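You operate a simulated robot arm through the tools that you are given. There is no shell and no other tool. Be economical: measure what you need, move in short steps, check, and stop when the job is done.

The job below is to be done with a simulated robot arm. You get a single attempt, and the scene is never put back.

## Task
Take the green brake pad and put it in the green bin. Then turn the green gear knob to click 7. Then open the middle drawer of the right chest, take the blue tub from the top of the dark bench and put it inside, then shut the drawer. Then open the bottom drawer of the right chest, take the blue lamp and put it inside, then shut the drawer. Then take the green tub on the top of the dark bench and put it away on the blue stand's tray. Do these in the order given. Set down upright: green tub.

It is judged by the outcome, as a careful person would: the job done as asked, and still so three seconds after it is handed in. It fails if anything else is knocked over, pushed out of place, dropped, spilled or broken.

## Robot
A 7-joint arm with a fingered hand on a trunk, on a base that drives. Base frame: it is fixed to the floor where the robot stands at the start and does not move with it; the origin is under the middle of the robot, x ahead of it, y to its left, z up; the surface under the hand at the start is at about z = 0.3. Readings come in m, rad, newtons and seconds.
With the tool pointing down near the work surface it reaches from about 0.34 to 0.7 m from the robot's upright axis, wherever it stands. Its first joint turns from -1.204 to 3.002 rad. Places, roughly: blue lamp (4x7x4 cm) [-10.2, 4.1, 0.9]; blue stand's tray [-6.3, 2.3, 0.7]; bottom drawer of the right chest [-10.5, 0.2, 0.2]; bottom drawer of the right chest inside [-10.6, 0.2, 0.1]; green bin [-0.75, 4.5, 1]; green brake pad (5x2x3 cm) [0.6, 0, 0.3]; green gear knob [-9.5, 2.7, 0.8]; green tub [-9.5, 4.25, 1]; middle drawer of the right chest [-10.5, 0.2, 0.5]; middle drawer of the right chest inside [-10.6, 0.2, 0.4]; tub [-10, 4.25, 1]. Payload 3.2 kg.
The TCP is the grasp point between the finger pads, 0.026 m short of the fingertips. In the tool frame z runs along the fingers and y along their closing line. The gripper opens to 0.088 m. The gripper's body begins 0.03 m behind the TCP. The gripper is a hand of 5 fingers: y runs from the thumb to the fingers, the wrist lies at [-0.016, -0.108, -0.172] in the tool frame.
Orientation is told as [roll, pitch, yaw] about the base's x, y, z axes, in that order, counted from this pose: with the fingers straight down and the wrist toward the robot, the tool's x, y and z point along [0, 1, 0], [1, 0, 0] and [0, 0, -1] of the base frame.

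## Interface
- The arm moves only by the tool apply_moves. Its argument "commands" is a list of rows, each an object (a shift or turn left out is 0) with "slide": the shift along the base's x, y, z in units of 150 mm (1.0 is 150 mm), a list of three; "rotation": the turn, a rotation vector about the base's x, y, z in units of 60 degrees (1.0 is 60 degrees), a list of three. In form: [{"slide": [tx, ty, tz], "rotation": [wx, wy, wz]}, ...]. A call has 1 to 8 rows; each row is the pose to reach, as a shift and turn from the pose commanded when the call began. A call with a number of a shift or a turn outside -1 to 1 is refused whole. A row lasts 0.2 s, in which the tool goes at most 0.05 m and 0.15 rad; a call with a longer step from one row to the next is refused whole. Where a pose cannot be reached the arm comes as near as it can. A force on the tool above 40 N (or 10 N above the force at the start of the call, whichever is more), or a blocked arm, ends the call early, and 0.2 s more pass. In this call time passes only in rows, and 0.2 s behind the last. The reply holds the time, the measured pose of the TCP, the force on the tool along the base axes, the opening and the grip force, in the units named above and with some noise, with the torque about the TCP (base axes, N m) and any sound that the robot's microphone picked up, and new pictures: "pictures" is both (left out), scene, wrist or none.
- Cameras (640 x 400 px; columns grow to the right, rows downward): "scene" is now at [0.1318, 0.0034, 0.9277]; the picture's right is [0.06, -1.00, 0.00], its down [-0.72, -0.04, -0.69] and it looks along [0.69, 0.04, -0.72] (base axes); focal length 279 px, centre (320, 200). "wrist" rides on the gripper at [0.067, -0.098, -0.117] in the tool frame; the picture's right is [-0.71, 0.33, -0.62], its down [-0.65, -0.65, 0.39] and it looks along [-0.28, 0.68, 0.68] (tool axes); focal length 234 px, centre (320, 200).
- lift_body(by): slides the trunk up (or, below 0, down) by that many m; the arm and the scene camera ride with it, the base frame stays. It gives what a move gives, with no picture.
- drive_base(legs): drives the robot by 1 to 6 legs, each [ahead, left, turn to the left] in m, m and rad, along the robot's own axes; the way and the turn of a leg run together, so that a leg with both is an arc; at most 1.5 m and 3.142 rad a leg. The arm and the cameras ride along, it lands a little off, and it stops where it bumps. It gives what a move gives, and a new picture of the scene camera.
- set_fingers(index, middle, ring, little, thumb_bend, thumb_turn): sets how far each is bent, from 0 (flat) to 100 (curled in); at 30 the hand is open as for a grip, at 70 the pads meet at the TCP. One left out holds its place. A second passes; each finger stops where it meets its share of the squeeze, and holds until it gets a number again. It is the only way to open and close the hand. It gives what a move gives, with no picture; readings hold the bend of each and the force on index, middle, ring, little, thumb and palm. thumb_turn goes from beside the hand (0) to across from the fingers (100), as for a grip.
- turn_head(pan, tilt): turns the head with the scene camera to pan (to the left, within 1.501 rad either way) and tilt (down, from -0.506 to 1.204), counted from straight ahead of the robot. It gives what a move gives, and a new picture of the scene camera.
- pixel_to_xyz(camera, pixels): for up to 12 pixels [column, row] of the newest picture of that camera ("zoom" is the newest enlarged one), the place [x, y, z] in the base frame of the surface seen there, good to about 0.002 m. It takes no simulated time.
- enlarge(camera, box): a new picture of the part [left, top, right, bottom] of that camera's present view, enlarged. It takes no simulated time.
- finish_job(): hands the job in; it is judged then, once.

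Keep the steps short. Do not move on a guess: measure, check each grasp and each placing, and mend mistakes. In all there are 131 turns and 260 pictures (those below and enlarged ones count). Leave the gripper open and the arm clear of the work at the hand-in unless told otherwise, and finish with a single line.

The tools are called after ">>>" as name(argument=value, ...) on one line, values as JSON. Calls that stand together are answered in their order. apply_moves: Moves the arm, as the interface text tells. Its arguments: {"type":"object","properties":{"commands":{"type":"array"},"pictures":{"type":"string","enum":["both","scene","wrist","none"]}},"required":["commands"]} The other tools are called the same way: lift_body (by) slides the trunk up or down; set_fingers (index, middle, ring, little, thumb_bend, thumb_turn) moves the fingers one by one; drive_base (legs) drives the base; turn_head (pan, tilt) turns the head that bears the scene camera; pixel_to_xyz (camera, pixels) gives the place of the surface under pixels of a picture; enlarge (camera, box) takes an enlarged picture of a part of a camera's view; finish_job () hands the job in.

At the start:

```text
t: 0.0
tool_pos: [0.3899, 0.074, 0.6258]
tool_rot: [0.0, 0.0, -0.001]
wrist_force: [0.2, -0.2, 0.2]
ft_torque: [0.0, -0.01, 0.01]
gripper_width: 0.0877
grip_force: 0.0
shape: jaw
bend: [30.0, 30.0, 30.0, 30.0, 30.0, 97.0]
finger forces: [0.0, 0.0, 0.0, 0.0, 0.0, 0.0]
trunk travel left (down, up): [-0.25, 0.59]
robot x, y, heading: [0.0016, 0.0002, -0.0]
head pan, tilt: [0.056, 0.805]
```

scene: 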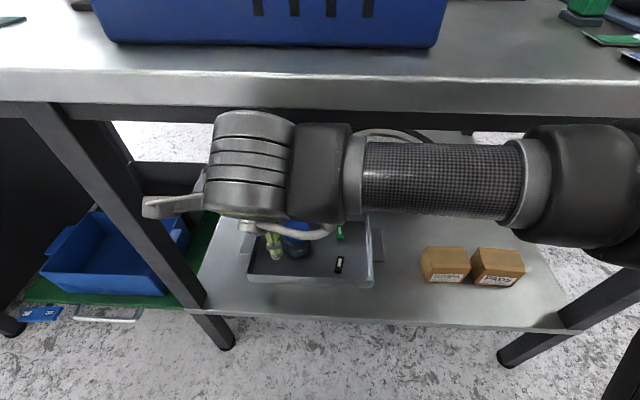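
wrist: 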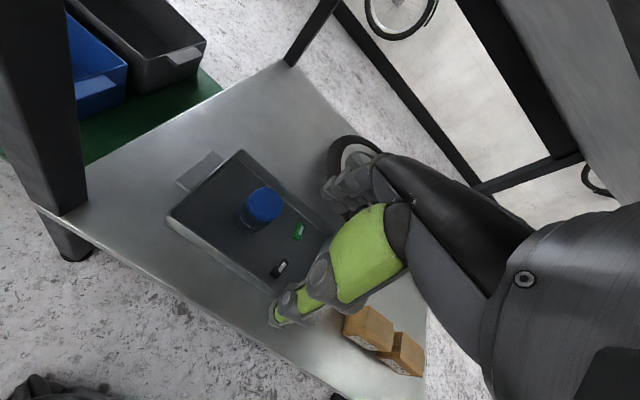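

I see a tray on the lower shelf with a blue-capped bottle, a small green piece (wrist 299,232) and a dark piece. I'll measure these and enlarge.

>>> pixel_to_xyz(camera="wrist", pixels=[[299, 232], [264, 205], [279, 268], [240, 150], [168, 215], [325, 235], [200, 165], [150, 150], [270, 290], [365, 325]])

>>> enlarge(camera="wrist", box=[160, 130, 400, 340])

>>> pixel_to_xyz(camera="scene", pixels=[[340, 232], [340, 262], [300, 90], [300, 110], [370, 280], [250, 280], [480, 260], [300, 240], [450, 115]])

```text
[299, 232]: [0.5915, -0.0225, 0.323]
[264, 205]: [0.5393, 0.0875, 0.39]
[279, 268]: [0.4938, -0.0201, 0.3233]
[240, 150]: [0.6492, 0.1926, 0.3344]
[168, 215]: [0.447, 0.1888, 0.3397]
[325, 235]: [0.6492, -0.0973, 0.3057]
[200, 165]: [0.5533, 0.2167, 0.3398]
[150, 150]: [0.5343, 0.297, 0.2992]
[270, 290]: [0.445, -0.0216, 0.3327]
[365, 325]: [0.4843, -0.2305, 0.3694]
```

```text
1.90 times, centred on (280, 235) of wrist
```

zoom: 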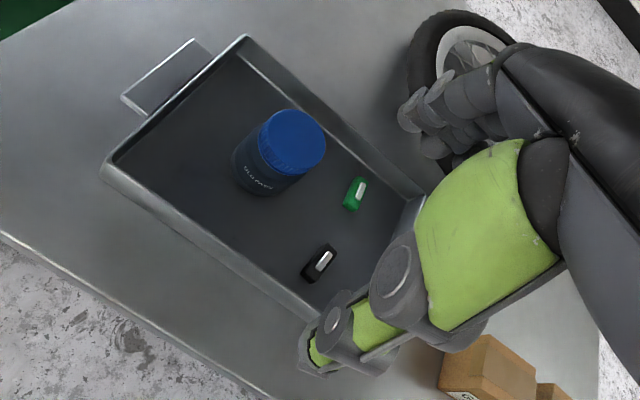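

```text
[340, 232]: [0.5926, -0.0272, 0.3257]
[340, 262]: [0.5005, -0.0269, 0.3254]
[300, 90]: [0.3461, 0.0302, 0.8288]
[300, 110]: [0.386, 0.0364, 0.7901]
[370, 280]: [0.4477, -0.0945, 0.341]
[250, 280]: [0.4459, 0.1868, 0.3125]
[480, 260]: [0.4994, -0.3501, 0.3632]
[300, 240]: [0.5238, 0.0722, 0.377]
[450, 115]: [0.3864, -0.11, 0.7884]
```

>>> pixel_to_xyz(camera="zoom", pixels=[[346, 204], [351, 210], [367, 183], [356, 178], [356, 193], [370, 210], [335, 190], [303, 278], [330, 250], [290, 130], [270, 150], [340, 235]])

>>> enlarge(camera="wrist", box=[270, 210, 334, 250])

>>> enlarge(camera="scene", box=[230, 200, 390, 300])

```text
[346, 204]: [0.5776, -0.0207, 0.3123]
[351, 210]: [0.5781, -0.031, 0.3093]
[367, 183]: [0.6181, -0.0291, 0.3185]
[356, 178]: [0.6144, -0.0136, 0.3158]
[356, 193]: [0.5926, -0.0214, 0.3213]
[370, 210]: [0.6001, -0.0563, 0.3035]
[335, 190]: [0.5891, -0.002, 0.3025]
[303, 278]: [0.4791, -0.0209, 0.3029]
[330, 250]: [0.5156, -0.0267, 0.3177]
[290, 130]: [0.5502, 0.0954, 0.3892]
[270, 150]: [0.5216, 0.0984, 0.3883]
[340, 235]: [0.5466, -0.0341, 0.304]
```

```text
10.00 times, centred on (302, 230) of wrist
```

zoom: 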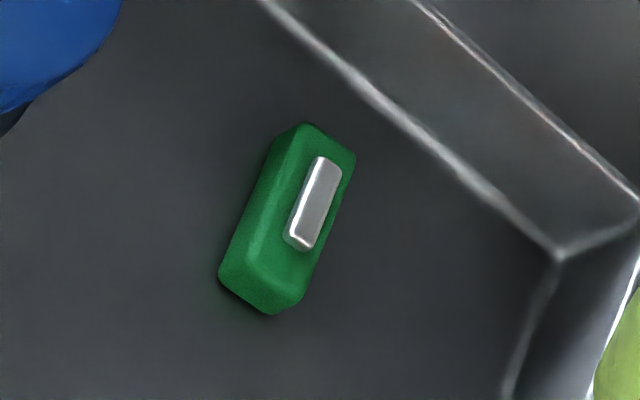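

```text
4.00 times, centred on (310, 250) of scene
```

zoom: 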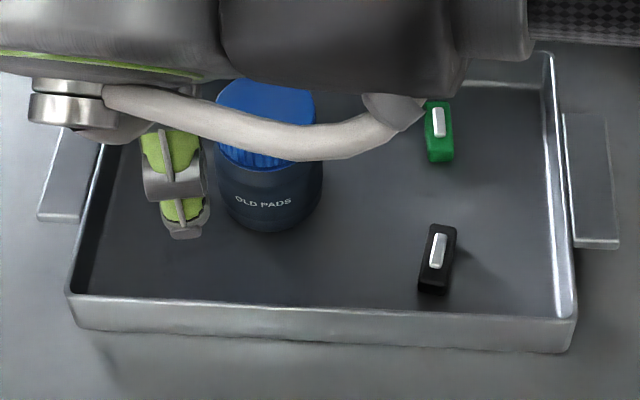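

>>> pixel_to_xyz(camera="scene", pixels=[[150, 70], [150, 95], [150, 112], [160, 122], [490, 125], [490, 85], [200, 310], [540, 320], [360, 285], [255, 272], [545, 260]])

>>> apply_moves(commands=[{"slide": [0, 0, -0.3], "rotation": [0, 0, 0.14]}, {"slide": [0, 0, -0.6], "rotation": [0, 0, 0.28]}, {"slide": [0, 0, -0.9], "rotation": [0, 0, 0.42]}])

```text
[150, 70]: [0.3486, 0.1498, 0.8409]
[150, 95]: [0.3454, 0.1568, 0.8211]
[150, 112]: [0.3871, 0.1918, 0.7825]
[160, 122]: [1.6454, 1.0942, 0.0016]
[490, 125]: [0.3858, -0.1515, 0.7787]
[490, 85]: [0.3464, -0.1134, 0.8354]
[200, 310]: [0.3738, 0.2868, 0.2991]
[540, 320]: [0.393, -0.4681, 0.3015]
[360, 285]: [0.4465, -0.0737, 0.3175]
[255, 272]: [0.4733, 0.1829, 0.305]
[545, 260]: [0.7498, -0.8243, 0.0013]
```

```text
t: 0.8
tool_pos: [0.3888, 0.0755, 0.4921]
tool_rot: [-0.001, -0.001, 0.445]
wrist_force: [-0.2, -0.8, 0.8]
ft_torque: [0.06, 0.04, -0.04]
gripper_width: 0.088
grip_force: 0.2
shape: jaw
bend: [30.0, 30.0, 30.0, 30.0, 30.0, 97.0]
finger forces: [0.0, 0.0, 0.0, 0.0, 0.0, 0.1]
trunk travel left (down, up): [-0.25, 0.59]
robot x, y, heading: [-0.0003, 0.0005, -0.006]
head pan, tilt: [0.056, 0.805]
```

scene: 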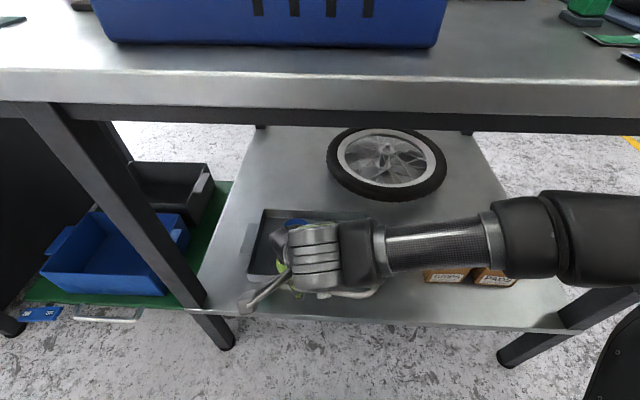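
wrist: 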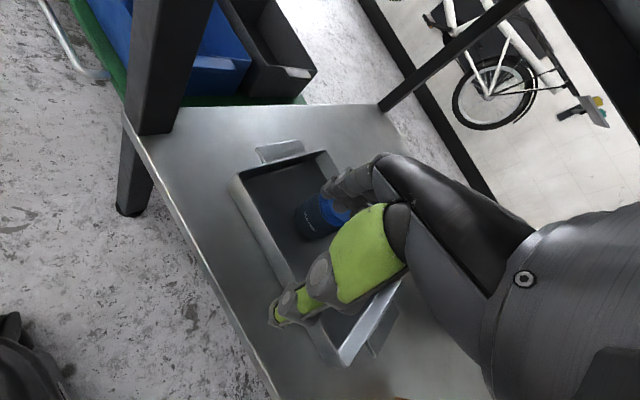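

The forearm passes under the bench top (underside ~0.77). Tray floor 0.303, pad centred (0.597,-0.024), long side along x. I'll keep yawing to +90° so the fingers close along y, and move in above.

>>> apply_moves(commands=[{"slide": [0.1, -0.1, 0], "rotation": [0, 0, 0.14]}, {"slide": [0.2, -0.2, 0], "rotation": [0, 0, 0.28]}, {"slide": [0.3, -0.3, 0], "rotation": [0, 0, 0.42]}, {"slide": [0.45, -0.4, 0], "rotation": [0, 0, 0.56]}, {"slide": [0.6, -0.5, 0], "rotation": [0, 0, 0.7]}, {"slide": [0.75, -0.6, 0], "rotation": [0, 0, 0.84]}, {"slide": [0.9, -0.65, 0], "rotation": [0, 0, 0.98]}])

```text
t: 2.4
tool_pos: [0.3663, 0.0712, 0.5152]
tool_rot: [-0.018, 0.067, 1.253]
wrist_force: [-0.3, -0.5, 0.7]
ft_torque: [-0.01, 0.03, 0.03]
gripper_width: 0.0879
grip_force: 0.1
shape: jaw
bend: [30.0, 30.0, 30.0, 30.0, 30.0, 97.0]
finger forces: [0.0, 0.0, 0.1, 0.1, 0.0, 0.0]
out of reach, approached as far as the arm can: row 4, 5, 6, 7
trunk travel left (down, up): [-0.25, 0.59]
robot x, y, heading: [-0.003, 0.0035, -0.001]
head pan, tilt: [0.056, 0.805]
```

scene: 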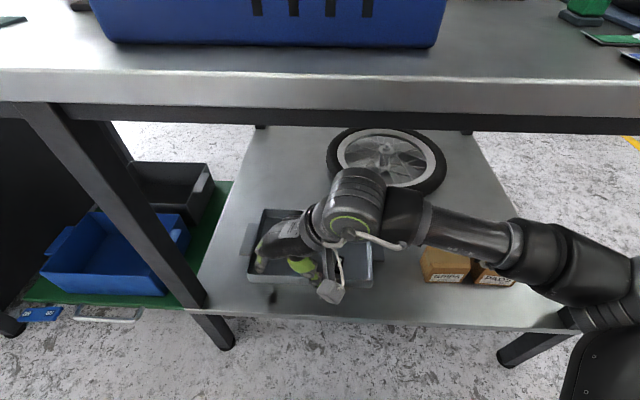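
wrist: 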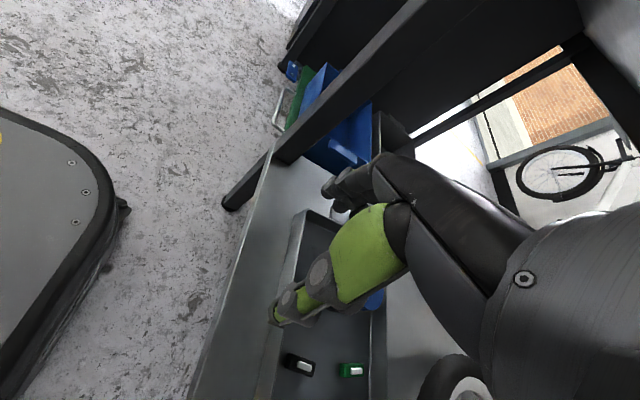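

Rows 4-7 weren't reachable with that yaw. I'll undo the yaw and see where the arm settles.

>>> apply_moves(commands=[{"rotation": [0, 0, -0.14]}, {"rotation": [0, 0, -0.28]}, {"rotation": [0, 0, -0.42]}, {"rotation": [0, 0, -0.56]}, {"rotation": [0, 0, -0.7]}, {"rotation": [0, 0, -0.84]}], pictures="scene")

```text
t: 3.8
tool_pos: [0.366, 0.069, 0.5175]
tool_rot: [-0.017, 0.065, 0.371]
wrist_force: [-0.9, -0.5, -0.3]
ft_torque: [0.02, 0.01, 0.0]
gripper_width: 0.0879
grip_force: 0.1
shape: jaw
bend: [30.0, 30.0, 30.0, 30.0, 30.0, 97.0]
finger forces: [0.0, 0.0, 0.0, 0.0, 0.0, 0.0]
trunk travel left (down, up): [-0.25, 0.59]
robot x, y, heading: [-0.0001, -0.0008, -0.0]
head pan, tilt: [0.056, 0.805]
```

scene: 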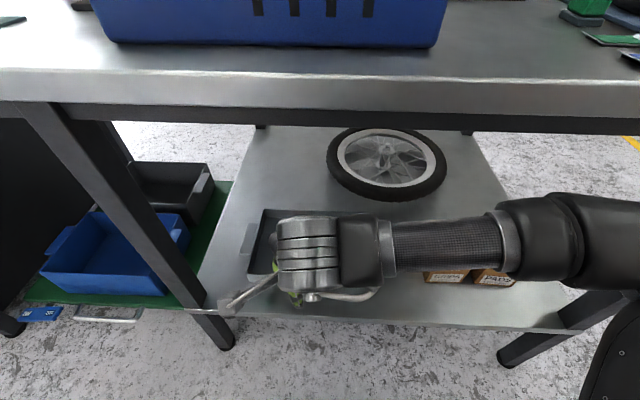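

>>> apply_moves(commands=[{"slide": [0.15, -0.1, 0], "rotation": [0.016, -0.062, 0]}, {"slide": [0.3, -0.2, 0], "rotation": [0.016, -0.062, 0]}, {"slide": [0.45, -0.3, 0], "rotation": [0.016, -0.062, 0]}, {"slide": [0.6, -0.4, 0], "rotation": [0.016, -0.062, 0]}, {"slide": [0.75, -0.5, 0], "rotation": [0.016, -0.062, 0]}, {"slide": [0.9, -0.6, 0], "rotation": [0.016, -0.062, 0]}], pictures="scene")

```text
t: 5.2
tool_pos: [0.5023, -0.0228, 0.5174]
tool_rot: [-0.025, -0.002, 0.374]
wrist_force: [-0.2, -0.2, 0.3]
ft_torque: [-0.01, 0.02, 0.02]
gripper_width: 0.0879
grip_force: 0.1
shape: jaw
bend: [30.0, 30.0, 30.0, 30.0, 30.0, 97.0]
finger forces: [0.0, 0.0, 0.0, 0.0, 0.0, 0.0]
trunk travel left (down, up): [-0.25, 0.59]
robot x, y, heading: [0.0021, -0.0008, 0.001]
head pan, tilt: [0.056, 0.805]
```

scene: 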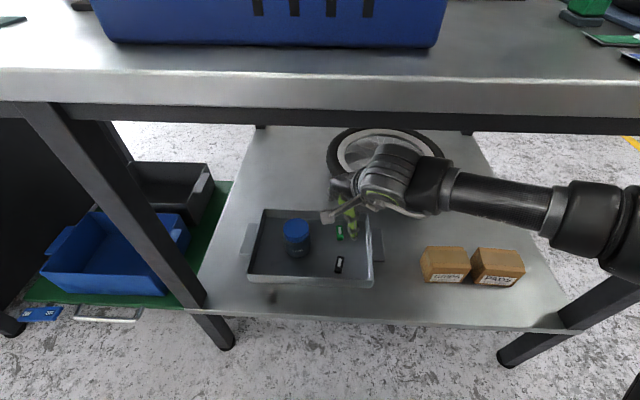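

>>> apply_moves(commands=[{"slide": [0.1, 0, 0], "rotation": [0, 0, 0.14]}, {"slide": [0.2, 0, 0], "rotation": [0, 0, 0.28]}, {"slide": [0.3, 0, 0], "rotation": [0, 0, 0.42]}, {"slide": [0.4, 0, 0], "rotation": [0, 0, 0.56]}, {"slide": [0.5, 0, 0], "rotation": [0, 0, 0.7]}, {"slide": [0.6, 0, 0], "rotation": [0, 0, 0.84]}, {"slide": [0.6, 0, 0], "rotation": [0, 0, 0.98]}], pictures="both")

```text
t: 6.8
tool_pos: [0.5009, -0.0148, 0.5065]
tool_rot: [-0.106, 0.016, 0.865]
wrist_force: [0.3, 0.1, -0.3]
ft_torque: [-0.02, 0.01, -0.04]
gripper_width: 0.0882
grip_force: 0.0
shape: jaw
bend: [30.0, 30.0, 30.0, 30.0, 30.0, 97.0]
finger forces: [0.0, 0.0, 0.0, 0.0, 0.0, 0.0]
out of reach, approached as far as the arm can: row 3, 4, 5, 6, 7
trunk travel left (down, up): [-0.25, 0.59]
robot x, y, heading: [-0.0019, 0.0016, 0.004]
head pan, tilt: [0.056, 0.805]
```

scene: 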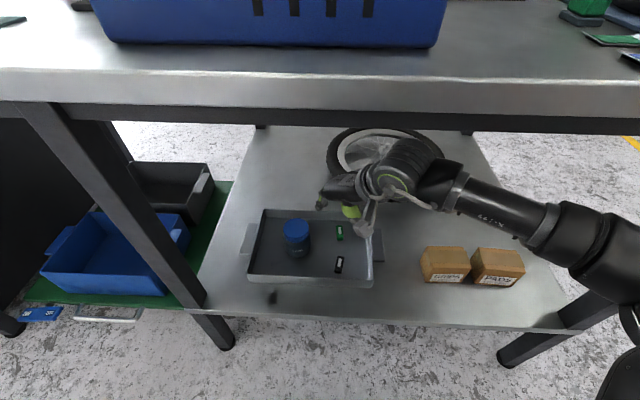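
wrist: 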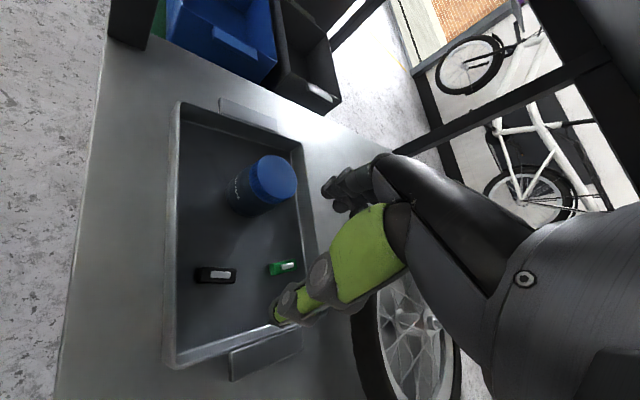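

Yaw is limited to ~0.85 here. Gripping the pad end-to-end (along x, 4–5 cm) at yaw ≈0 may suit better. I measure pad, bottle and tray walls from this clearer wrist view.

>>> enlarge(camera="wrist", box=[220, 140, 340, 290])

>>> pixel_to_xyz(camera="wrist", pixels=[[269, 268], [294, 266], [283, 275], [280, 263], [304, 230], [310, 230], [300, 200], [272, 180], [260, 315], [232, 350], [298, 190], [285, 263]])

```text
2.67 times, centred on (280, 215) of wrist
```

zoom: 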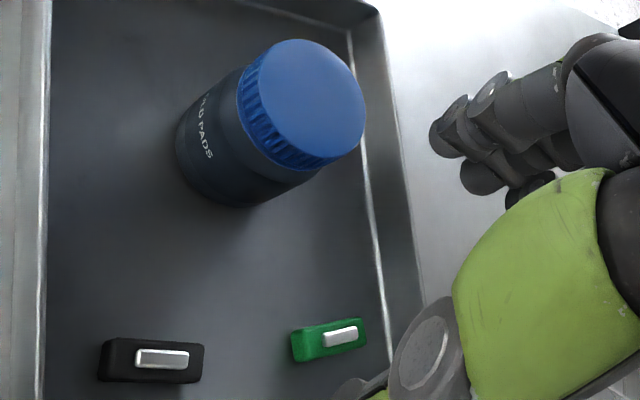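

```text
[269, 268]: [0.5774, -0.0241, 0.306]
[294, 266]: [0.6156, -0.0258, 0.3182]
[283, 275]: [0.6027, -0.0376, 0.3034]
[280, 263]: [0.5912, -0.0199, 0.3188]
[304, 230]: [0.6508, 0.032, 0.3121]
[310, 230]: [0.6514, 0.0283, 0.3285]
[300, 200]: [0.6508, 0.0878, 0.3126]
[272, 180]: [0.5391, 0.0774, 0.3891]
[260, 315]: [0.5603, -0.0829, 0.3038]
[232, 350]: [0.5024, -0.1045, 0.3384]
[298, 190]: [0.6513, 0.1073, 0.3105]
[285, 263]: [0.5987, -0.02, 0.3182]
```

Back wall inner x=0.651, pad x 0.577–0.618. I unwind yaw to 0 and go above it, with fingers narrowed to ~6.5 cm.

>>> set_fingers(index=40, middle=40, ring=40, little=40, thumb_bend=40)

>>> apply_moves(commands=[{"slide": [0.0, -0.06, 0], "rotation": [0.1, -0.015, -0.1]}, {"slide": [0.1, -0.06, 0], "rotation": [0.1, -0.015, -0.24]}, {"slide": [0.2, -0.06, 0], "rotation": [0.1, -0.015, -0.38]}, {"slide": [0.3, -0.06, -0.1], "rotation": [0.1, -0.015, -0.52]}, {"slide": [0.4, -0.06, -0.2], "rotation": [0.1, -0.015, -0.66]}, {"slide": [0.5, -0.06, -0.3], "rotation": [0.1, -0.015, -0.8]}, {"slide": [0.64, -0.06, -0.45], "rotation": [0.1, -0.015, -0.82]}])

```text
t: 7.8
tool_pos: [0.4999, -0.0149, 0.5058]
tool_rot: [-0.105, 0.016, 0.864]
wrist_force: [-0.1, -0.7, -0.3]
ft_torque: [-0.02, 0.01, 0.0]
gripper_width: 0.0675
grip_force: 0.0
shape: fingers
bend: [40.0, 40.0, 40.0, 40.0, 40.0, 97.0]
finger forces: [0.1, 0.1, 0.0, 0.1, 0.0, 0.0]
trunk travel left (down, up): [-0.25, 0.59]
robot x, y, heading: [-0.0011, 0.0013, -0.002]
head pan, tilt: [0.056, 0.805]
```

```text
t: 9.4
tool_pos: [0.596, -0.0241, 0.4378]
tool_rot: [-0.019, -0.04, 0.002]
wrist_force: [-0.1, 0.8, -0.1]
ft_torque: [0.02, -0.01, 0.03]
gripper_width: 0.0673
grip_force: 0.1
shape: fingers
bend: [40.0, 40.0, 40.0, 40.0, 40.0, 97.0]
finger forces: [0.1, 0.0, 0.1, 0.0, 0.0, 0.0]
trunk travel left (down, up): [-0.25, 0.59]
robot x, y, heading: [-0.0002, -0.002, 0.001]
head pan, tilt: [0.056, 0.805]
```

scene: 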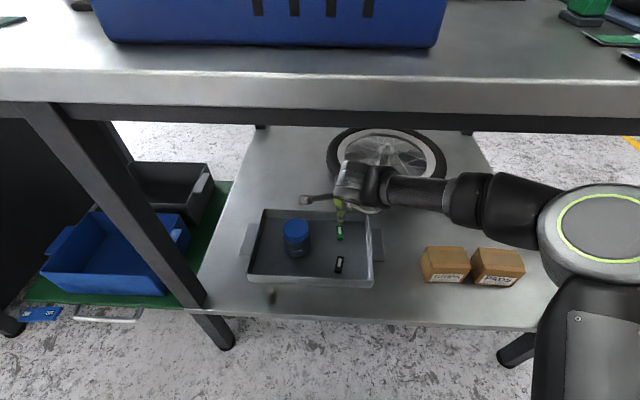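
wrist: 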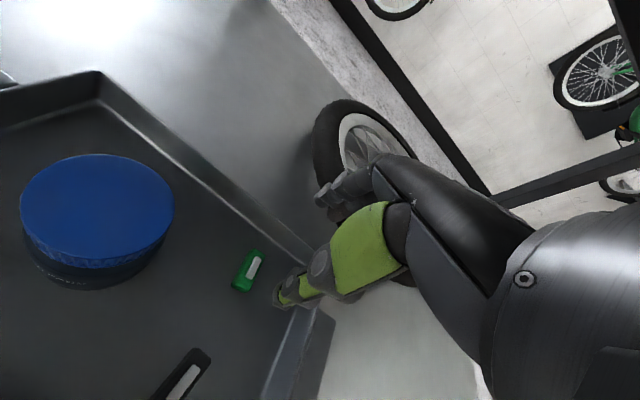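

Now I level the tool and descend to z≈0.36 to look.

>>> apply_moves(commands=[{"slide": [0.01, 0, -0.25], "rotation": [0.018, 0.038, 0]}, {"slide": [0.01, 0, -0.5], "rotation": [0.018, 0.038, 0]}])

>>> enlarge(camera="wrist", box=[200, 180, 360, 300])

>>> enlarge(camera="scene", box=[280, 180, 400, 280])

```text
t: 10.0
tool_pos: [0.5974, -0.0217, 0.3617]
tool_rot: [0.001, -0.002, 0.004]
wrist_force: [0.2, 0.0, -0.5]
ft_torque: [0.01, 0.0, 0.01]
gripper_width: 0.0674
grip_force: 0.2
shape: fingers
bend: [40.0, 40.0, 40.0, 40.0, 40.0, 97.0]
finger forces: [0.1, 0.0, 0.1, 0.0, 0.0, 0.0]
trunk travel left (down, up): [-0.25, 0.59]
robot x, y, heading: [0.0014, -0.002, 0.002]
head pan, tilt: [0.056, 0.805]
```

scene: 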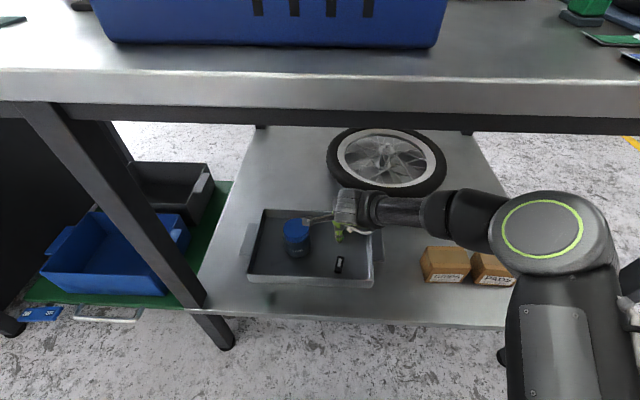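
wrist: 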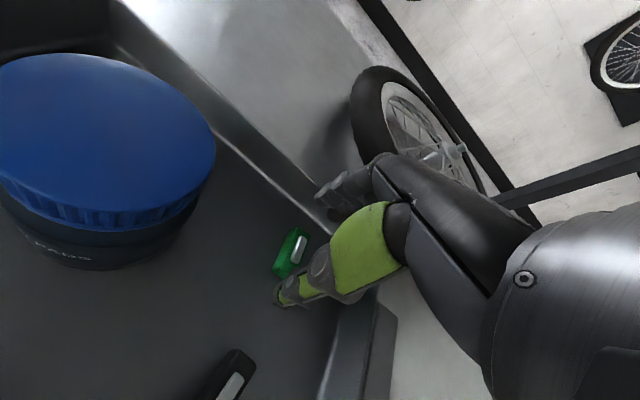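

```text
3.33 times, centred on (280, 240) of wrist
```

zoom: 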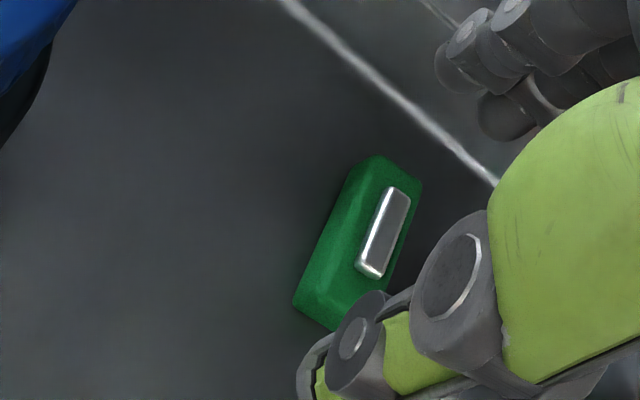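

```text
4.00 times, centred on (340, 230) of scene
```

zoom: 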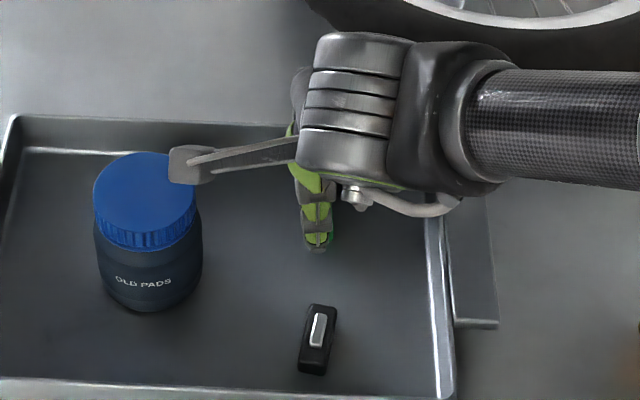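

Pad is between thumb and fingers. I descend to z≈0.335 (tips just above floor 0.303).

>>> apply_moves(commands=[{"slide": [0, -0.01, -0.1]}, {"slide": [0, -0.01, -0.175]}], pictures="wrist")

>>> enlarge(camera="wrist", box=[230, 180, 390, 300])

```text
t: 10.6
tool_pos: [0.5977, -0.0251, 0.3356]
tool_rot: [0.0, 0.001, 0.003]
wrist_force: [-0.5, -0.3, -0.8]
ft_torque: [-0.03, 0.03, 0.0]
gripper_width: 0.0675
grip_force: 0.4
shape: fingers
bend: [40.0, 40.0, 40.0, 40.0, 40.0, 97.0]
finger forces: [0.0, 0.7, 0.1, 0.0, 0.0, 0.0]
trunk travel left (down, up): [-0.25, 0.59]
robot x, y, heading: [-0.0014, -0.0019, 0.006]
head pan, tilt: [0.056, 0.805]
```

wrist: 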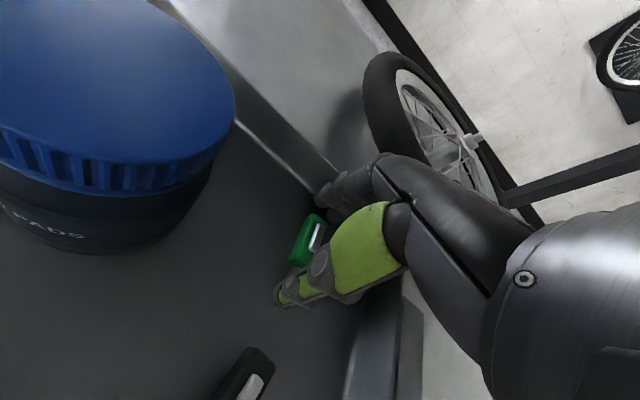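

```text
3.33 times, centred on (310, 240) of wrist
```

zoom: 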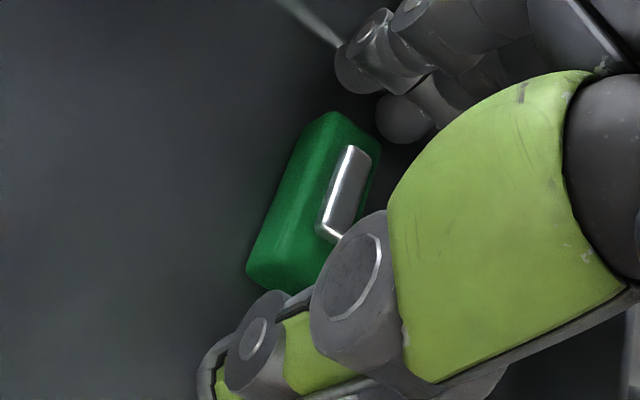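

>>> apply_moves(commands=[{"slide": [0, 0, -0.03]}], pictures="none")

>>> set_fingers(index=75, middle=75, thumb_bend=75)

>>> enlarge(camera="wrist", box=[230, 180, 390, 300])

```text
t: 11.0
tool_pos: [0.5989, -0.0262, 0.3336]
tool_rot: [0.0, -0.003, 0.003]
wrist_force: [-3.0, 1.0, 6.6]
ft_torque: [-0.07, -0.3, -0.01]
gripper_width: 0.0674
grip_force: 4.2
shape: fingers
bend: [40.0, 41.0, 40.0, 40.0, 40.0, 97.0]
finger forces: [0.0, 9.0, 0.1, 0.0, 0.0, 0.1]
trunk travel left (down, up): [-0.25, 0.59]
robot x, y, heading: [-0.003, 0.0021, -0.004]
head pan, tilt: [0.056, 0.805]
```

```text
t: 12.0
tool_pos: [0.5984, -0.0256, 0.3329]
tool_rot: [-0.001, -0.002, 0.003]
wrist_force: [1.4, -2.8, 12.9]
ft_torque: [0.06, 0.16, 0.02]
gripper_width: 0.0407
grip_force: 15.3
shape: fingers
bend: [52.0, 74.0, 40.0, 40.0, 58.0, 97.0]
finger forces: [10.0, 5.5, 0.0, 0.0, 15.3, 0.0]
trunk travel left (down, up): [-0.25, 0.59]
robot x, y, heading: [0.0024, 0.0032, 0.003]
head pan, tilt: [0.056, 0.805]
```

```text
3.33 times, centred on (310, 240) of wrist
```

zoom: 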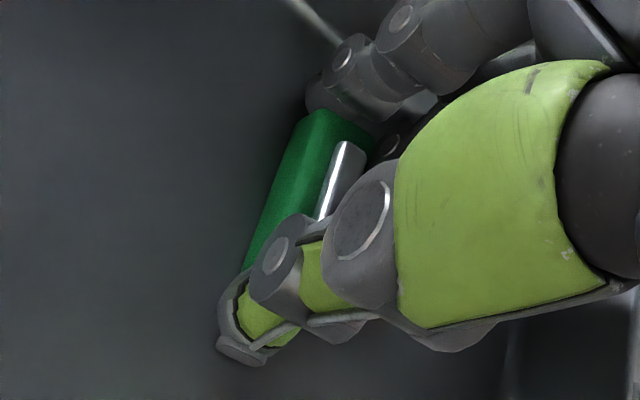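

Index and thumb hold it at 4.1 cm (index 10 N, thumb 15 N). I lift a bit to check.

>>> apply_moves(commands=[{"slide": [0, 0, 0.1]}, {"slide": [0, 0, 0.3]}], pictures="none")

>>> enlarge(camera="wrist", box=[230, 180, 390, 300])

```text
t: 12.6
tool_pos: [0.5965, -0.0247, 0.3761]
tool_rot: [0.0, 0.002, 0.004]
wrist_force: [0.0, -0.2, -0.7]
ft_torque: [0.0, 0.04, 0.01]
gripper_width: 0.0405
grip_force: 12.3
shape: fingers
bend: [52.0, 74.0, 40.0, 40.0, 59.0, 96.0]
finger forces: [9.1, 3.7, 0.0, 0.1, 12.2, 0.1]
trunk travel left (down, up): [-0.25, 0.59]
robot x, y, heading: [0.0007, -0.0024, 0.003]
head pan, tilt: [0.056, 0.805]
```

```text
3.33 times, centred on (310, 240) of wrist
```

zoom: 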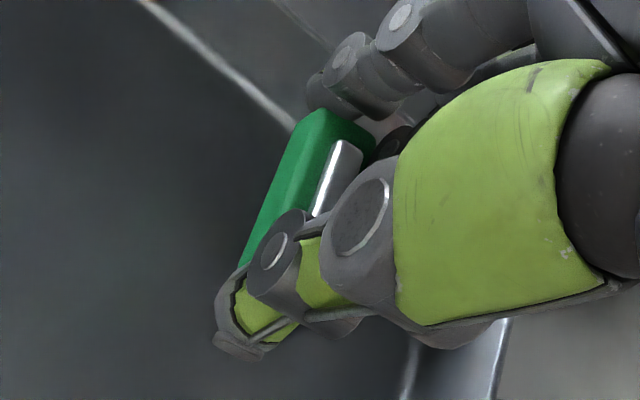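

Held firmly. Now out: up, then back toward the robot.

>>> apply_moves(commands=[{"slide": [0, 0, 0.3]}, {"slide": [-0.1, 0, 0.6]}, {"slide": [-0.35, 0.1, 0.6]}, {"slide": [-0.65, 0.2, 0.6]}, {"slide": [-0.95, 0.3, 0.6]}], pictures="none")

>>> apply_moves(commands=[{"slide": [-0.25, 0.15, 0.1]}, {"slide": [-0.4, 0.3, 0.3]}, {"slide": [-0.4, 0.3, 0.6]}, {"slide": [-0.4, 0.3, 0.8]}])

```text
t: 13.8
tool_pos: [0.4562, 0.0185, 0.4669]
tool_rot: [0.0, 0.001, 0.004]
wrist_force: [-0.2, 0.1, 0.7]
ft_torque: [0.01, 0.01, 0.03]
gripper_width: 0.0405
grip_force: 11.7
shape: fingers
bend: [52.0, 74.0, 40.0, 40.0, 59.0, 96.0]
finger forces: [9.1, 3.2, 0.1, 0.1, 11.8, 0.1]
trunk travel left (down, up): [-0.25, 0.59]
robot x, y, heading: [0.0001, -0.0003, -0.001]
head pan, tilt: [0.056, 0.805]
```

```text
t: 14.8
tool_pos: [0.395, 0.0647, 0.5877]
tool_rot: [-0.001, 0.0, 0.003]
wrist_force: [0.2, -0.1, 0.1]
ft_torque: [0.01, -0.02, -0.02]
gripper_width: 0.0406
grip_force: 11.8
shape: fingers
bend: [52.0, 74.0, 40.0, 40.0, 59.0, 96.0]
finger forces: [9.1, 2.9, 0.0, 0.0, 11.5, 0.1]
trunk travel left (down, up): [-0.25, 0.59]
robot x, y, heading: [0.0016, -0.0007, -0.004]
head pan, tilt: [0.056, 0.805]
```

scene: 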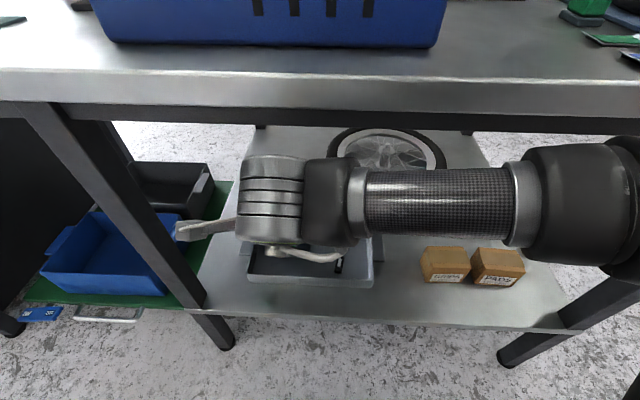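
wrist: 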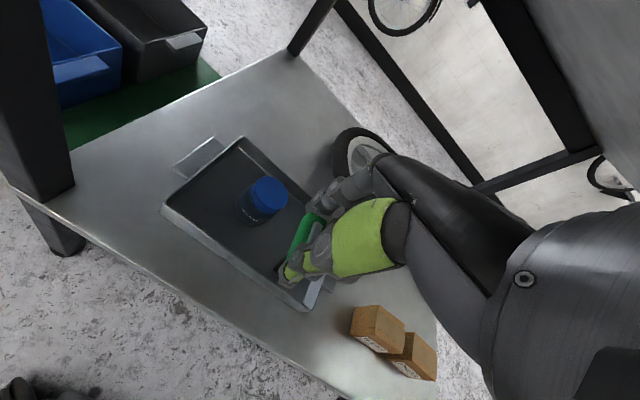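

Before driving, I look to the left for the way to the green bin.

>>> turn_head(pan=1.4, tilt=0.25)

>>> turn_head(pan=-1.4, tilt=0.35)

```text
t: 16.3
tool_pos: [0.3951, 0.0648, 0.5865]
tool_rot: [0.0, -0.001, 0.004]
wrist_force: [-0.3, -0.2, 0.0]
ft_torque: [0.0, 0.01, -0.04]
gripper_width: 0.0406
grip_force: 11.3
shape: fingers
bend: [52.0, 74.0, 40.0, 40.0, 59.0, 96.0]
finger forces: [9.0, 2.9, 0.1, 0.0, 11.5, 0.1]
trunk travel left (down, up): [-0.25, 0.59]
robot x, y, heading: [-0.0044, -0.0033, 0.004]
head pan, tilt: [1.4, 0.25]
```

scene: 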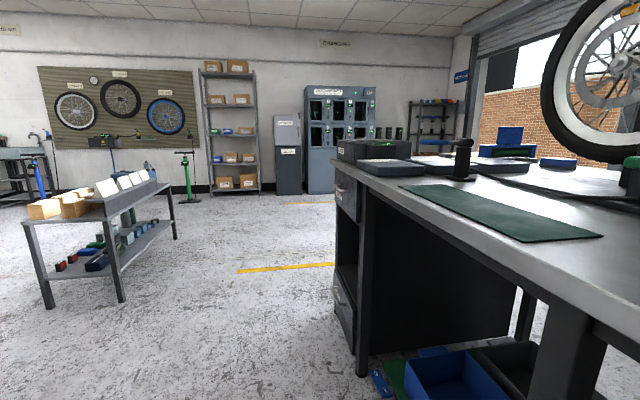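

```text
t: 18.8
tool_pos: [0.3959, 0.0645, 0.5875]
tool_rot: [0.001, 0.001, 0.002]
wrist_force: [0.2, -0.2, -0.2]
ft_torque: [0.0, -0.01, -0.01]
gripper_width: 0.0407
grip_force: 11.7
shape: fingers
bend: [52.0, 74.0, 40.0, 40.0, 59.0, 96.0]
finger forces: [8.9, 2.9, 0.0, 0.1, 11.5, 0.0]
trunk travel left (down, up): [-0.25, 0.59]
robot x, y, heading: [0.0015, -0.0004, 0.0]
head pan, tilt: [-1.4, 0.351]
```

scene: 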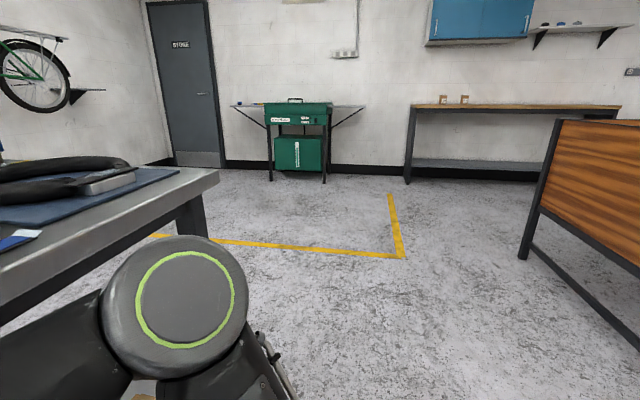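

>>> pixel_to_xyz(camera="scene", pixels=[[523, 258], [560, 120], [636, 340], [270, 180], [406, 180]])

>>> turn_head(pan=1.5, tilt=0.3)

>>> enlarge(camera="scene", box=[200, 30, 360, 200])

```text
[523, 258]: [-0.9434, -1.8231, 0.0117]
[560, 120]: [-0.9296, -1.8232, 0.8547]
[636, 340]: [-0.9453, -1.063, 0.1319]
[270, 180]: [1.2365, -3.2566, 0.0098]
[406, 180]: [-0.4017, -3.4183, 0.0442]
```

```text
t: 21.3
tool_pos: [0.3964, 0.0643, 0.5862]
tool_rot: [0.0, 0.0, 0.006]
wrist_force: [-0.5, -0.1, 0.9]
ft_torque: [0.01, 0.03, 0.0]
gripper_width: 0.0406
grip_force: 11.8
shape: fingers
bend: [52.0, 74.0, 40.0, 40.0, 59.0, 96.0]
finger forces: [9.0, 2.9, 0.0, 0.0, 11.5, 0.0]
trunk travel left (down, up): [-0.25, 0.59]
robot x, y, heading: [-0.002, -0.0008, 0.001]
head pan, tilt: [1.499, 0.3]
```

scene: 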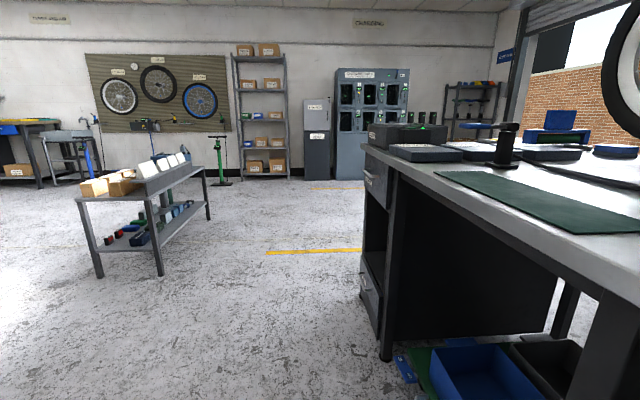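

```text
2.35 times, centred on (280, 115) of scene
```

zoom: 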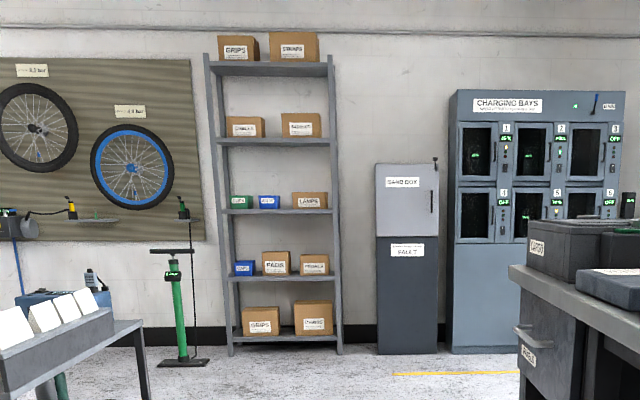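

>>> pixel_to_xyz(camera="zoom", pixels=[[241, 202], [268, 202], [230, 205], [252, 195], [290, 215], [240, 345], [190, 360], [135, 322], [120, 395], [330, 350]])

>>> pixel_to_xyz(camera="scene", pixels=[[100, 278], [160, 275], [208, 220], [385, 360], [80, 200], [45, 190], [224, 184], [360, 150], [210, 165]])

>>> enlarge(camera="scene", box=[225, 85, 305, 135])

```text
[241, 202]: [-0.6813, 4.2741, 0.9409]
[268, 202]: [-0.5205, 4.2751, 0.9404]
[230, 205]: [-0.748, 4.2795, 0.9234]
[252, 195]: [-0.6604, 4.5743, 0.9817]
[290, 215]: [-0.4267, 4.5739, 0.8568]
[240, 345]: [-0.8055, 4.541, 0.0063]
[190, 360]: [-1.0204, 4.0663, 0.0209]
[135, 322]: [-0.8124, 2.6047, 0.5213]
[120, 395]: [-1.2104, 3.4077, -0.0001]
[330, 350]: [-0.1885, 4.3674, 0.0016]
```

```text
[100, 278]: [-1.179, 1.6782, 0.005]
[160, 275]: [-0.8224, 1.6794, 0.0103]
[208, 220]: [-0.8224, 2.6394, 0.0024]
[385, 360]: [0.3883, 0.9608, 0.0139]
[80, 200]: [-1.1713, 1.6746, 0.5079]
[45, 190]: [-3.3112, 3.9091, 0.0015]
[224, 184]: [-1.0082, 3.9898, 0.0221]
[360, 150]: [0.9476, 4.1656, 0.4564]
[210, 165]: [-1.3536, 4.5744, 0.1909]
```

```text
8.00 times, centred on (265, 110) of scene
```

zoom: 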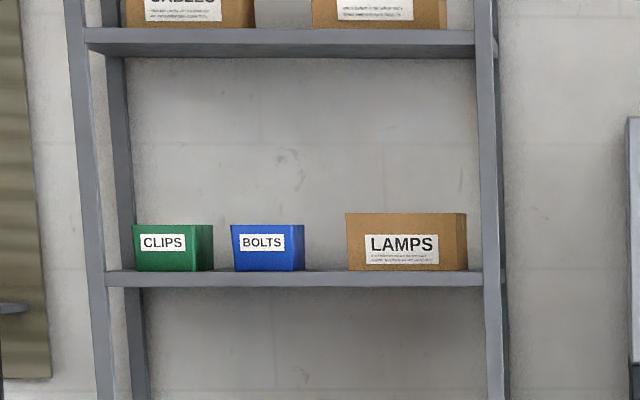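

The green "CLIPS" bin is at about x −0.70, front y 4.275, top ~0.97, on a shelf. I back off 0.35 m, turn left 90° and drive part of the way.

>>> drive_base(legs=[[-0.35, 0, 0], [0, 0, 1.571]])

>>> turn_head(pan=0.0, tilt=0.5)

>>> turn_head(pan=-1.2, tilt=0.8)

```text
t: 27.4
tool_pos: [-0.4098, 0.3972, 0.5868]
tool_rot: [0.001, 0.0, 1.568]
wrist_force: [-0.4, 0.2, 0.2]
ft_torque: [0.02, 0.01, 0.01]
gripper_width: 0.0403
grip_force: 10.9
shape: fingers
bend: [52.0, 74.0, 40.0, 40.0, 59.0, 96.0]
finger forces: [8.8, 2.8, 0.0, 0.1, 11.1, 0.0]
trunk travel left (down, up): [-0.25, 0.59]
robot x, y, heading: [-0.3456, -0.0007, 1.563]
head pan, tilt: [1.499, 0.3]
```

scene: 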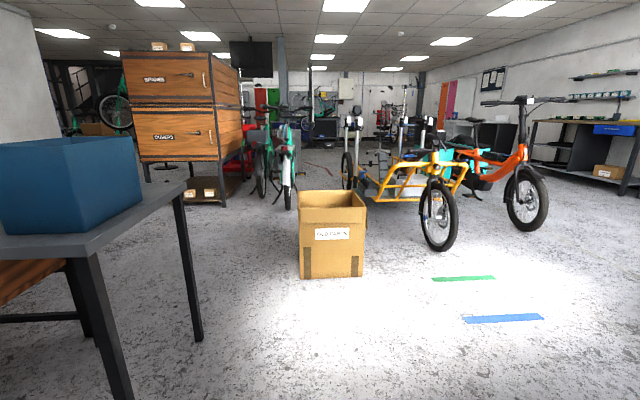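

```text
t: 29.0
tool_pos: [-0.4096, 0.3952, 0.5864]
tool_rot: [0.0, 0.0, 1.568]
wrist_force: [0.2, 0.3, -1.0]
ft_torque: [0.02, 0.01, 0.03]
gripper_width: 0.0402
grip_force: 11.6
shape: fingers
bend: [52.0, 74.0, 40.0, 40.0, 59.0, 96.0]
finger forces: [8.9, 2.8, 0.1, 0.1, 11.2, 0.0]
trunk travel left (down, up): [-0.25, 0.59]
robot x, y, heading: [-0.3499, 0.0042, 1.564]
head pan, tilt: [0.0, 0.499]
```

scene: 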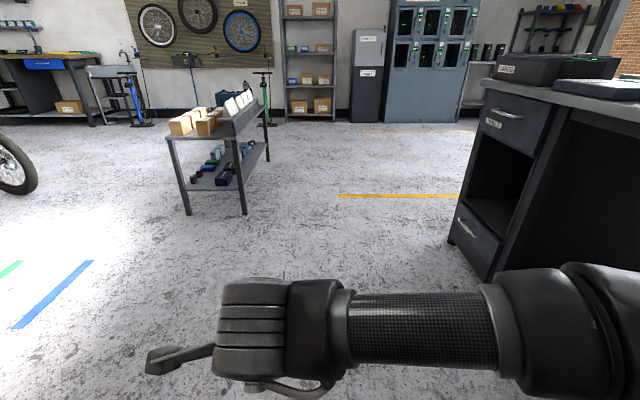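

```text
t: 30.4
tool_pos: [-0.4087, 0.3954, 0.586]
tool_rot: [-0.001, -0.001, 1.569]
wrist_force: [-0.7, -0.3, -0.8]
ft_torque: [0.01, 0.0, 0.0]
gripper_width: 0.0402
grip_force: 11.3
shape: fingers
bend: [52.0, 74.0, 40.0, 40.0, 59.0, 96.0]
finger forces: [8.7, 2.9, 0.0, 0.0, 11.3, 0.0]
trunk travel left (down, up): [-0.25, 0.59]
robot x, y, heading: [-0.3455, -0.0024, 1.561]
head pan, tilt: [-1.201, 0.799]
```

scene: 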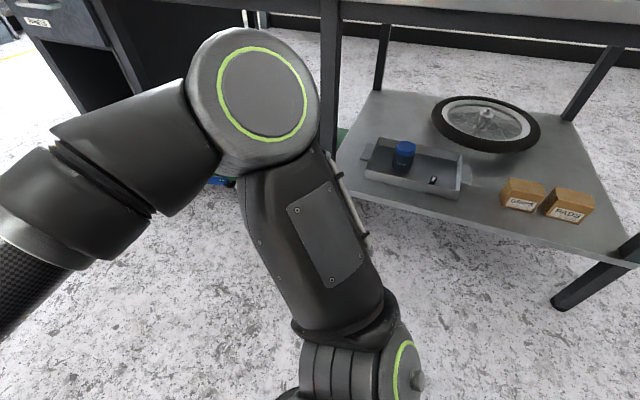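

>>> pixel_to_xyz(camera="scene", pixels=[[265, 95], [200, 60], [315, 110], [300, 50]])

```text
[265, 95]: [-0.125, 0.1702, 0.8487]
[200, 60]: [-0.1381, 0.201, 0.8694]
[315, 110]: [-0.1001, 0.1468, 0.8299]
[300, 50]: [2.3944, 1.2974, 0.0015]
```

Elbow clears the bench (x≈−0.05 vs 0.35). Drive ahead 3.3 m, then raise the trunk.

>>> drive_base(legs=[[1.5, 0, 0], [1.5, 0, 0], [0.3, 0.1, 0]])

>>> lift_body(by=0.5)

>>> turn_head(pan=0.3, tilt=0.5)

```text
t: 46.3
tool_pos: [-0.5235, 3.6357, 0.5871]
tool_rot: [0.0, 0.001, 1.604]
wrist_force: [0.9, -0.7, -0.5]
ft_torque: [0.01, -0.04, 0.0]
gripper_width: 0.0403
grip_force: 11.4
shape: fingers
bend: [52.0, 74.0, 40.0, 40.0, 59.0, 96.0]
finger forces: [8.9, 2.8, 0.0, 0.0, 11.2, 0.1]
trunk travel left (down, up): [-0.25, 0.59]
robot x, y, heading: [-0.4499, 3.242, 1.605]
head pan, tilt: [-1.201, 0.799]
```

scene: 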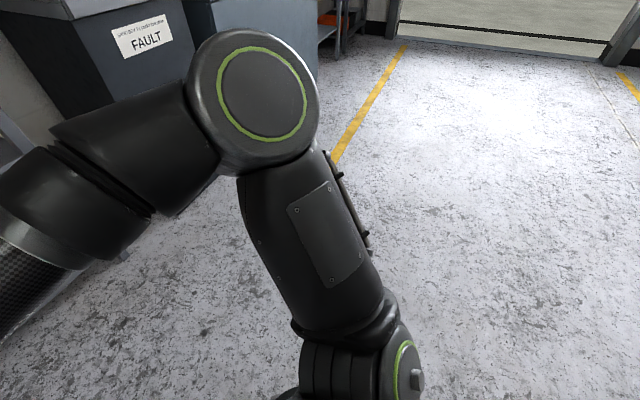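

```text
refused: 0.5 is not a number from -0.4 to 0.4
```

```text
t: 47.9
tool_pos: [-0.5239, 3.635, 0.5877]
tool_rot: [0.0, -0.001, 1.605]
wrist_force: [0.5, 0.2, -0.3]
ft_torque: [0.0, -0.01, 0.0]
gripper_width: 0.04
grip_force: 11.7
shape: fingers
bend: [52.0, 74.0, 40.0, 40.0, 59.0, 96.0]
finger forces: [8.9, 2.7, 0.0, 0.0, 11.2, 0.1]
trunk travel left (down, up): [-0.25, 0.59]
robot x, y, heading: [-0.4476, 3.239, 1.597]
head pan, tilt: [0.3, 0.499]
```

scene: 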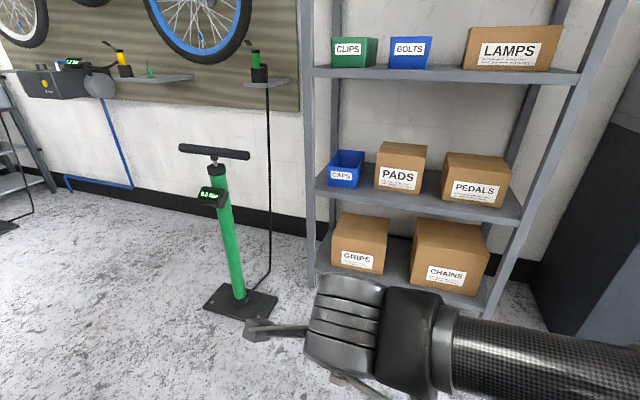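

>>> lift_body(by=0.4)

>>> lift_body(by=0.1)

>>> turn_head(pan=0.3, tilt=0.55)

>>> pixel_to_xyz(camera="scene", pixels=[[340, 120], [370, 120], [360, 105], [405, 120]])

```text
t: 51.7
tool_pos: [-0.5241, 3.6351, 0.987]
tool_rot: [0.001, 0.002, 1.604]
wrist_force: [0.4, -0.9, -0.6]
ft_torque: [0.0, 0.0, -0.03]
gripper_width: 0.0402
grip_force: 11.8
shape: fingers
bend: [52.0, 74.0, 40.0, 40.0, 59.0, 96.0]
finger forces: [8.8, 2.8, 0.0, 0.1, 11.2, 0.0]
trunk travel left (down, up): [-0.65, 0.19]
robot x, y, heading: [-0.4495, 3.2421, 1.603]
head pan, tilt: [0.3, 0.499]
```

```text
t: 53.0
tool_pos: [-0.5227, 3.635, 1.0861]
tool_rot: [0.001, 0.0, 1.603]
wrist_force: [0.0, -0.1, 0.3]
ft_torque: [0.03, 0.02, -0.01]
gripper_width: 0.0402
grip_force: 11.0
shape: fingers
bend: [52.0, 74.0, 40.0, 40.0, 59.0, 96.0]
finger forces: [8.9, 2.7, 0.0, 0.1, 11.2, 0.1]
trunk travel left (down, up): [-0.75, 0.09]
robot x, y, heading: [-0.4476, 3.2446, 1.6]
head pan, tilt: [0.3, 0.499]
```

```text
t: 53.7
tool_pos: [-0.5228, 3.6342, 1.0866]
tool_rot: [0.0, 0.001, 1.605]
wrist_force: [-0.3, 1.1, -0.5]
ft_torque: [0.05, -0.02, 0.01]
gripper_width: 0.0401
grip_force: 11.4
shape: fingers
bend: [52.0, 74.0, 40.0, 40.0, 59.0, 96.0]
finger forces: [8.9, 2.8, 0.0, 0.1, 11.2, 0.0]
trunk travel left (down, up): [-0.75, 0.09]
robot x, y, heading: [-0.451, 3.2418, 1.603]
head pan, tilt: [0.3, 0.55]
```

scene: 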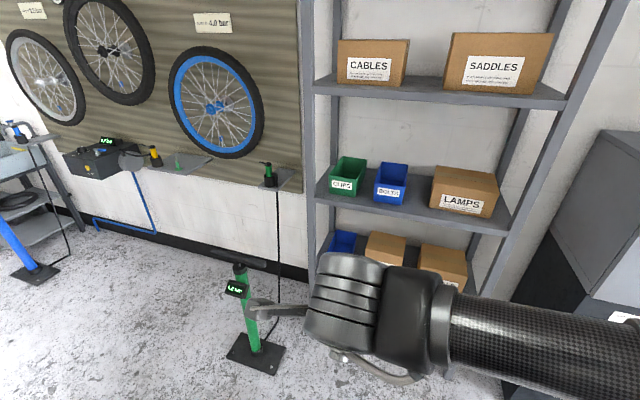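

```text
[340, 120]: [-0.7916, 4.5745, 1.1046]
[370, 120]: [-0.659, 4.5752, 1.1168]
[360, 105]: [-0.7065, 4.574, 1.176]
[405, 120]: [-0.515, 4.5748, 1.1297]
```

Now I can see into the bin (347,175). I measure its rim, the shelf above, the pump and the posts.

>>> enlarge(camera="scene", box=[300, 60, 460, 220])

>>> pixel_to_xyz(camera="scene", pixels=[[331, 174], [356, 178], [341, 156], [366, 158], [347, 172], [340, 90], [312, 150], [320, 180], [325, 95], [284, 358], [230, 350]])

```text
2.50 times, centred on (380, 140) of scene
```

zoom: 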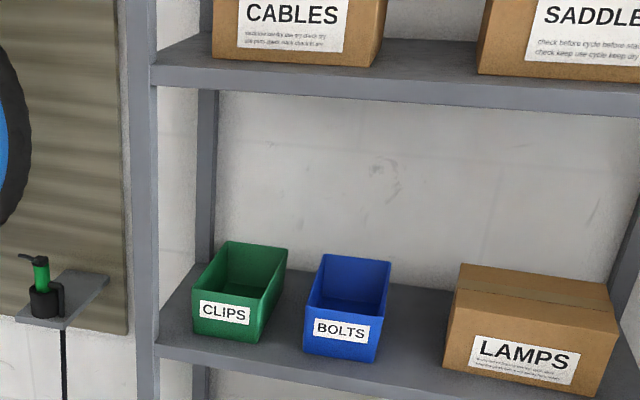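

```text
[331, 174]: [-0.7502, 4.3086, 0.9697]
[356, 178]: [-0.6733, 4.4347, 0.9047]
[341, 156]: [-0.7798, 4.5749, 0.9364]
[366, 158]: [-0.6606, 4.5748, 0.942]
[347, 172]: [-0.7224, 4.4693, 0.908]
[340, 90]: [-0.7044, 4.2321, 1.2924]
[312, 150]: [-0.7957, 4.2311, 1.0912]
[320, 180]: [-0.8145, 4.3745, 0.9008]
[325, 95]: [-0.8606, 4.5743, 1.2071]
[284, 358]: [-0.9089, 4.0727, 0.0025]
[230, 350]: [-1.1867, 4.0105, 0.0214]
```

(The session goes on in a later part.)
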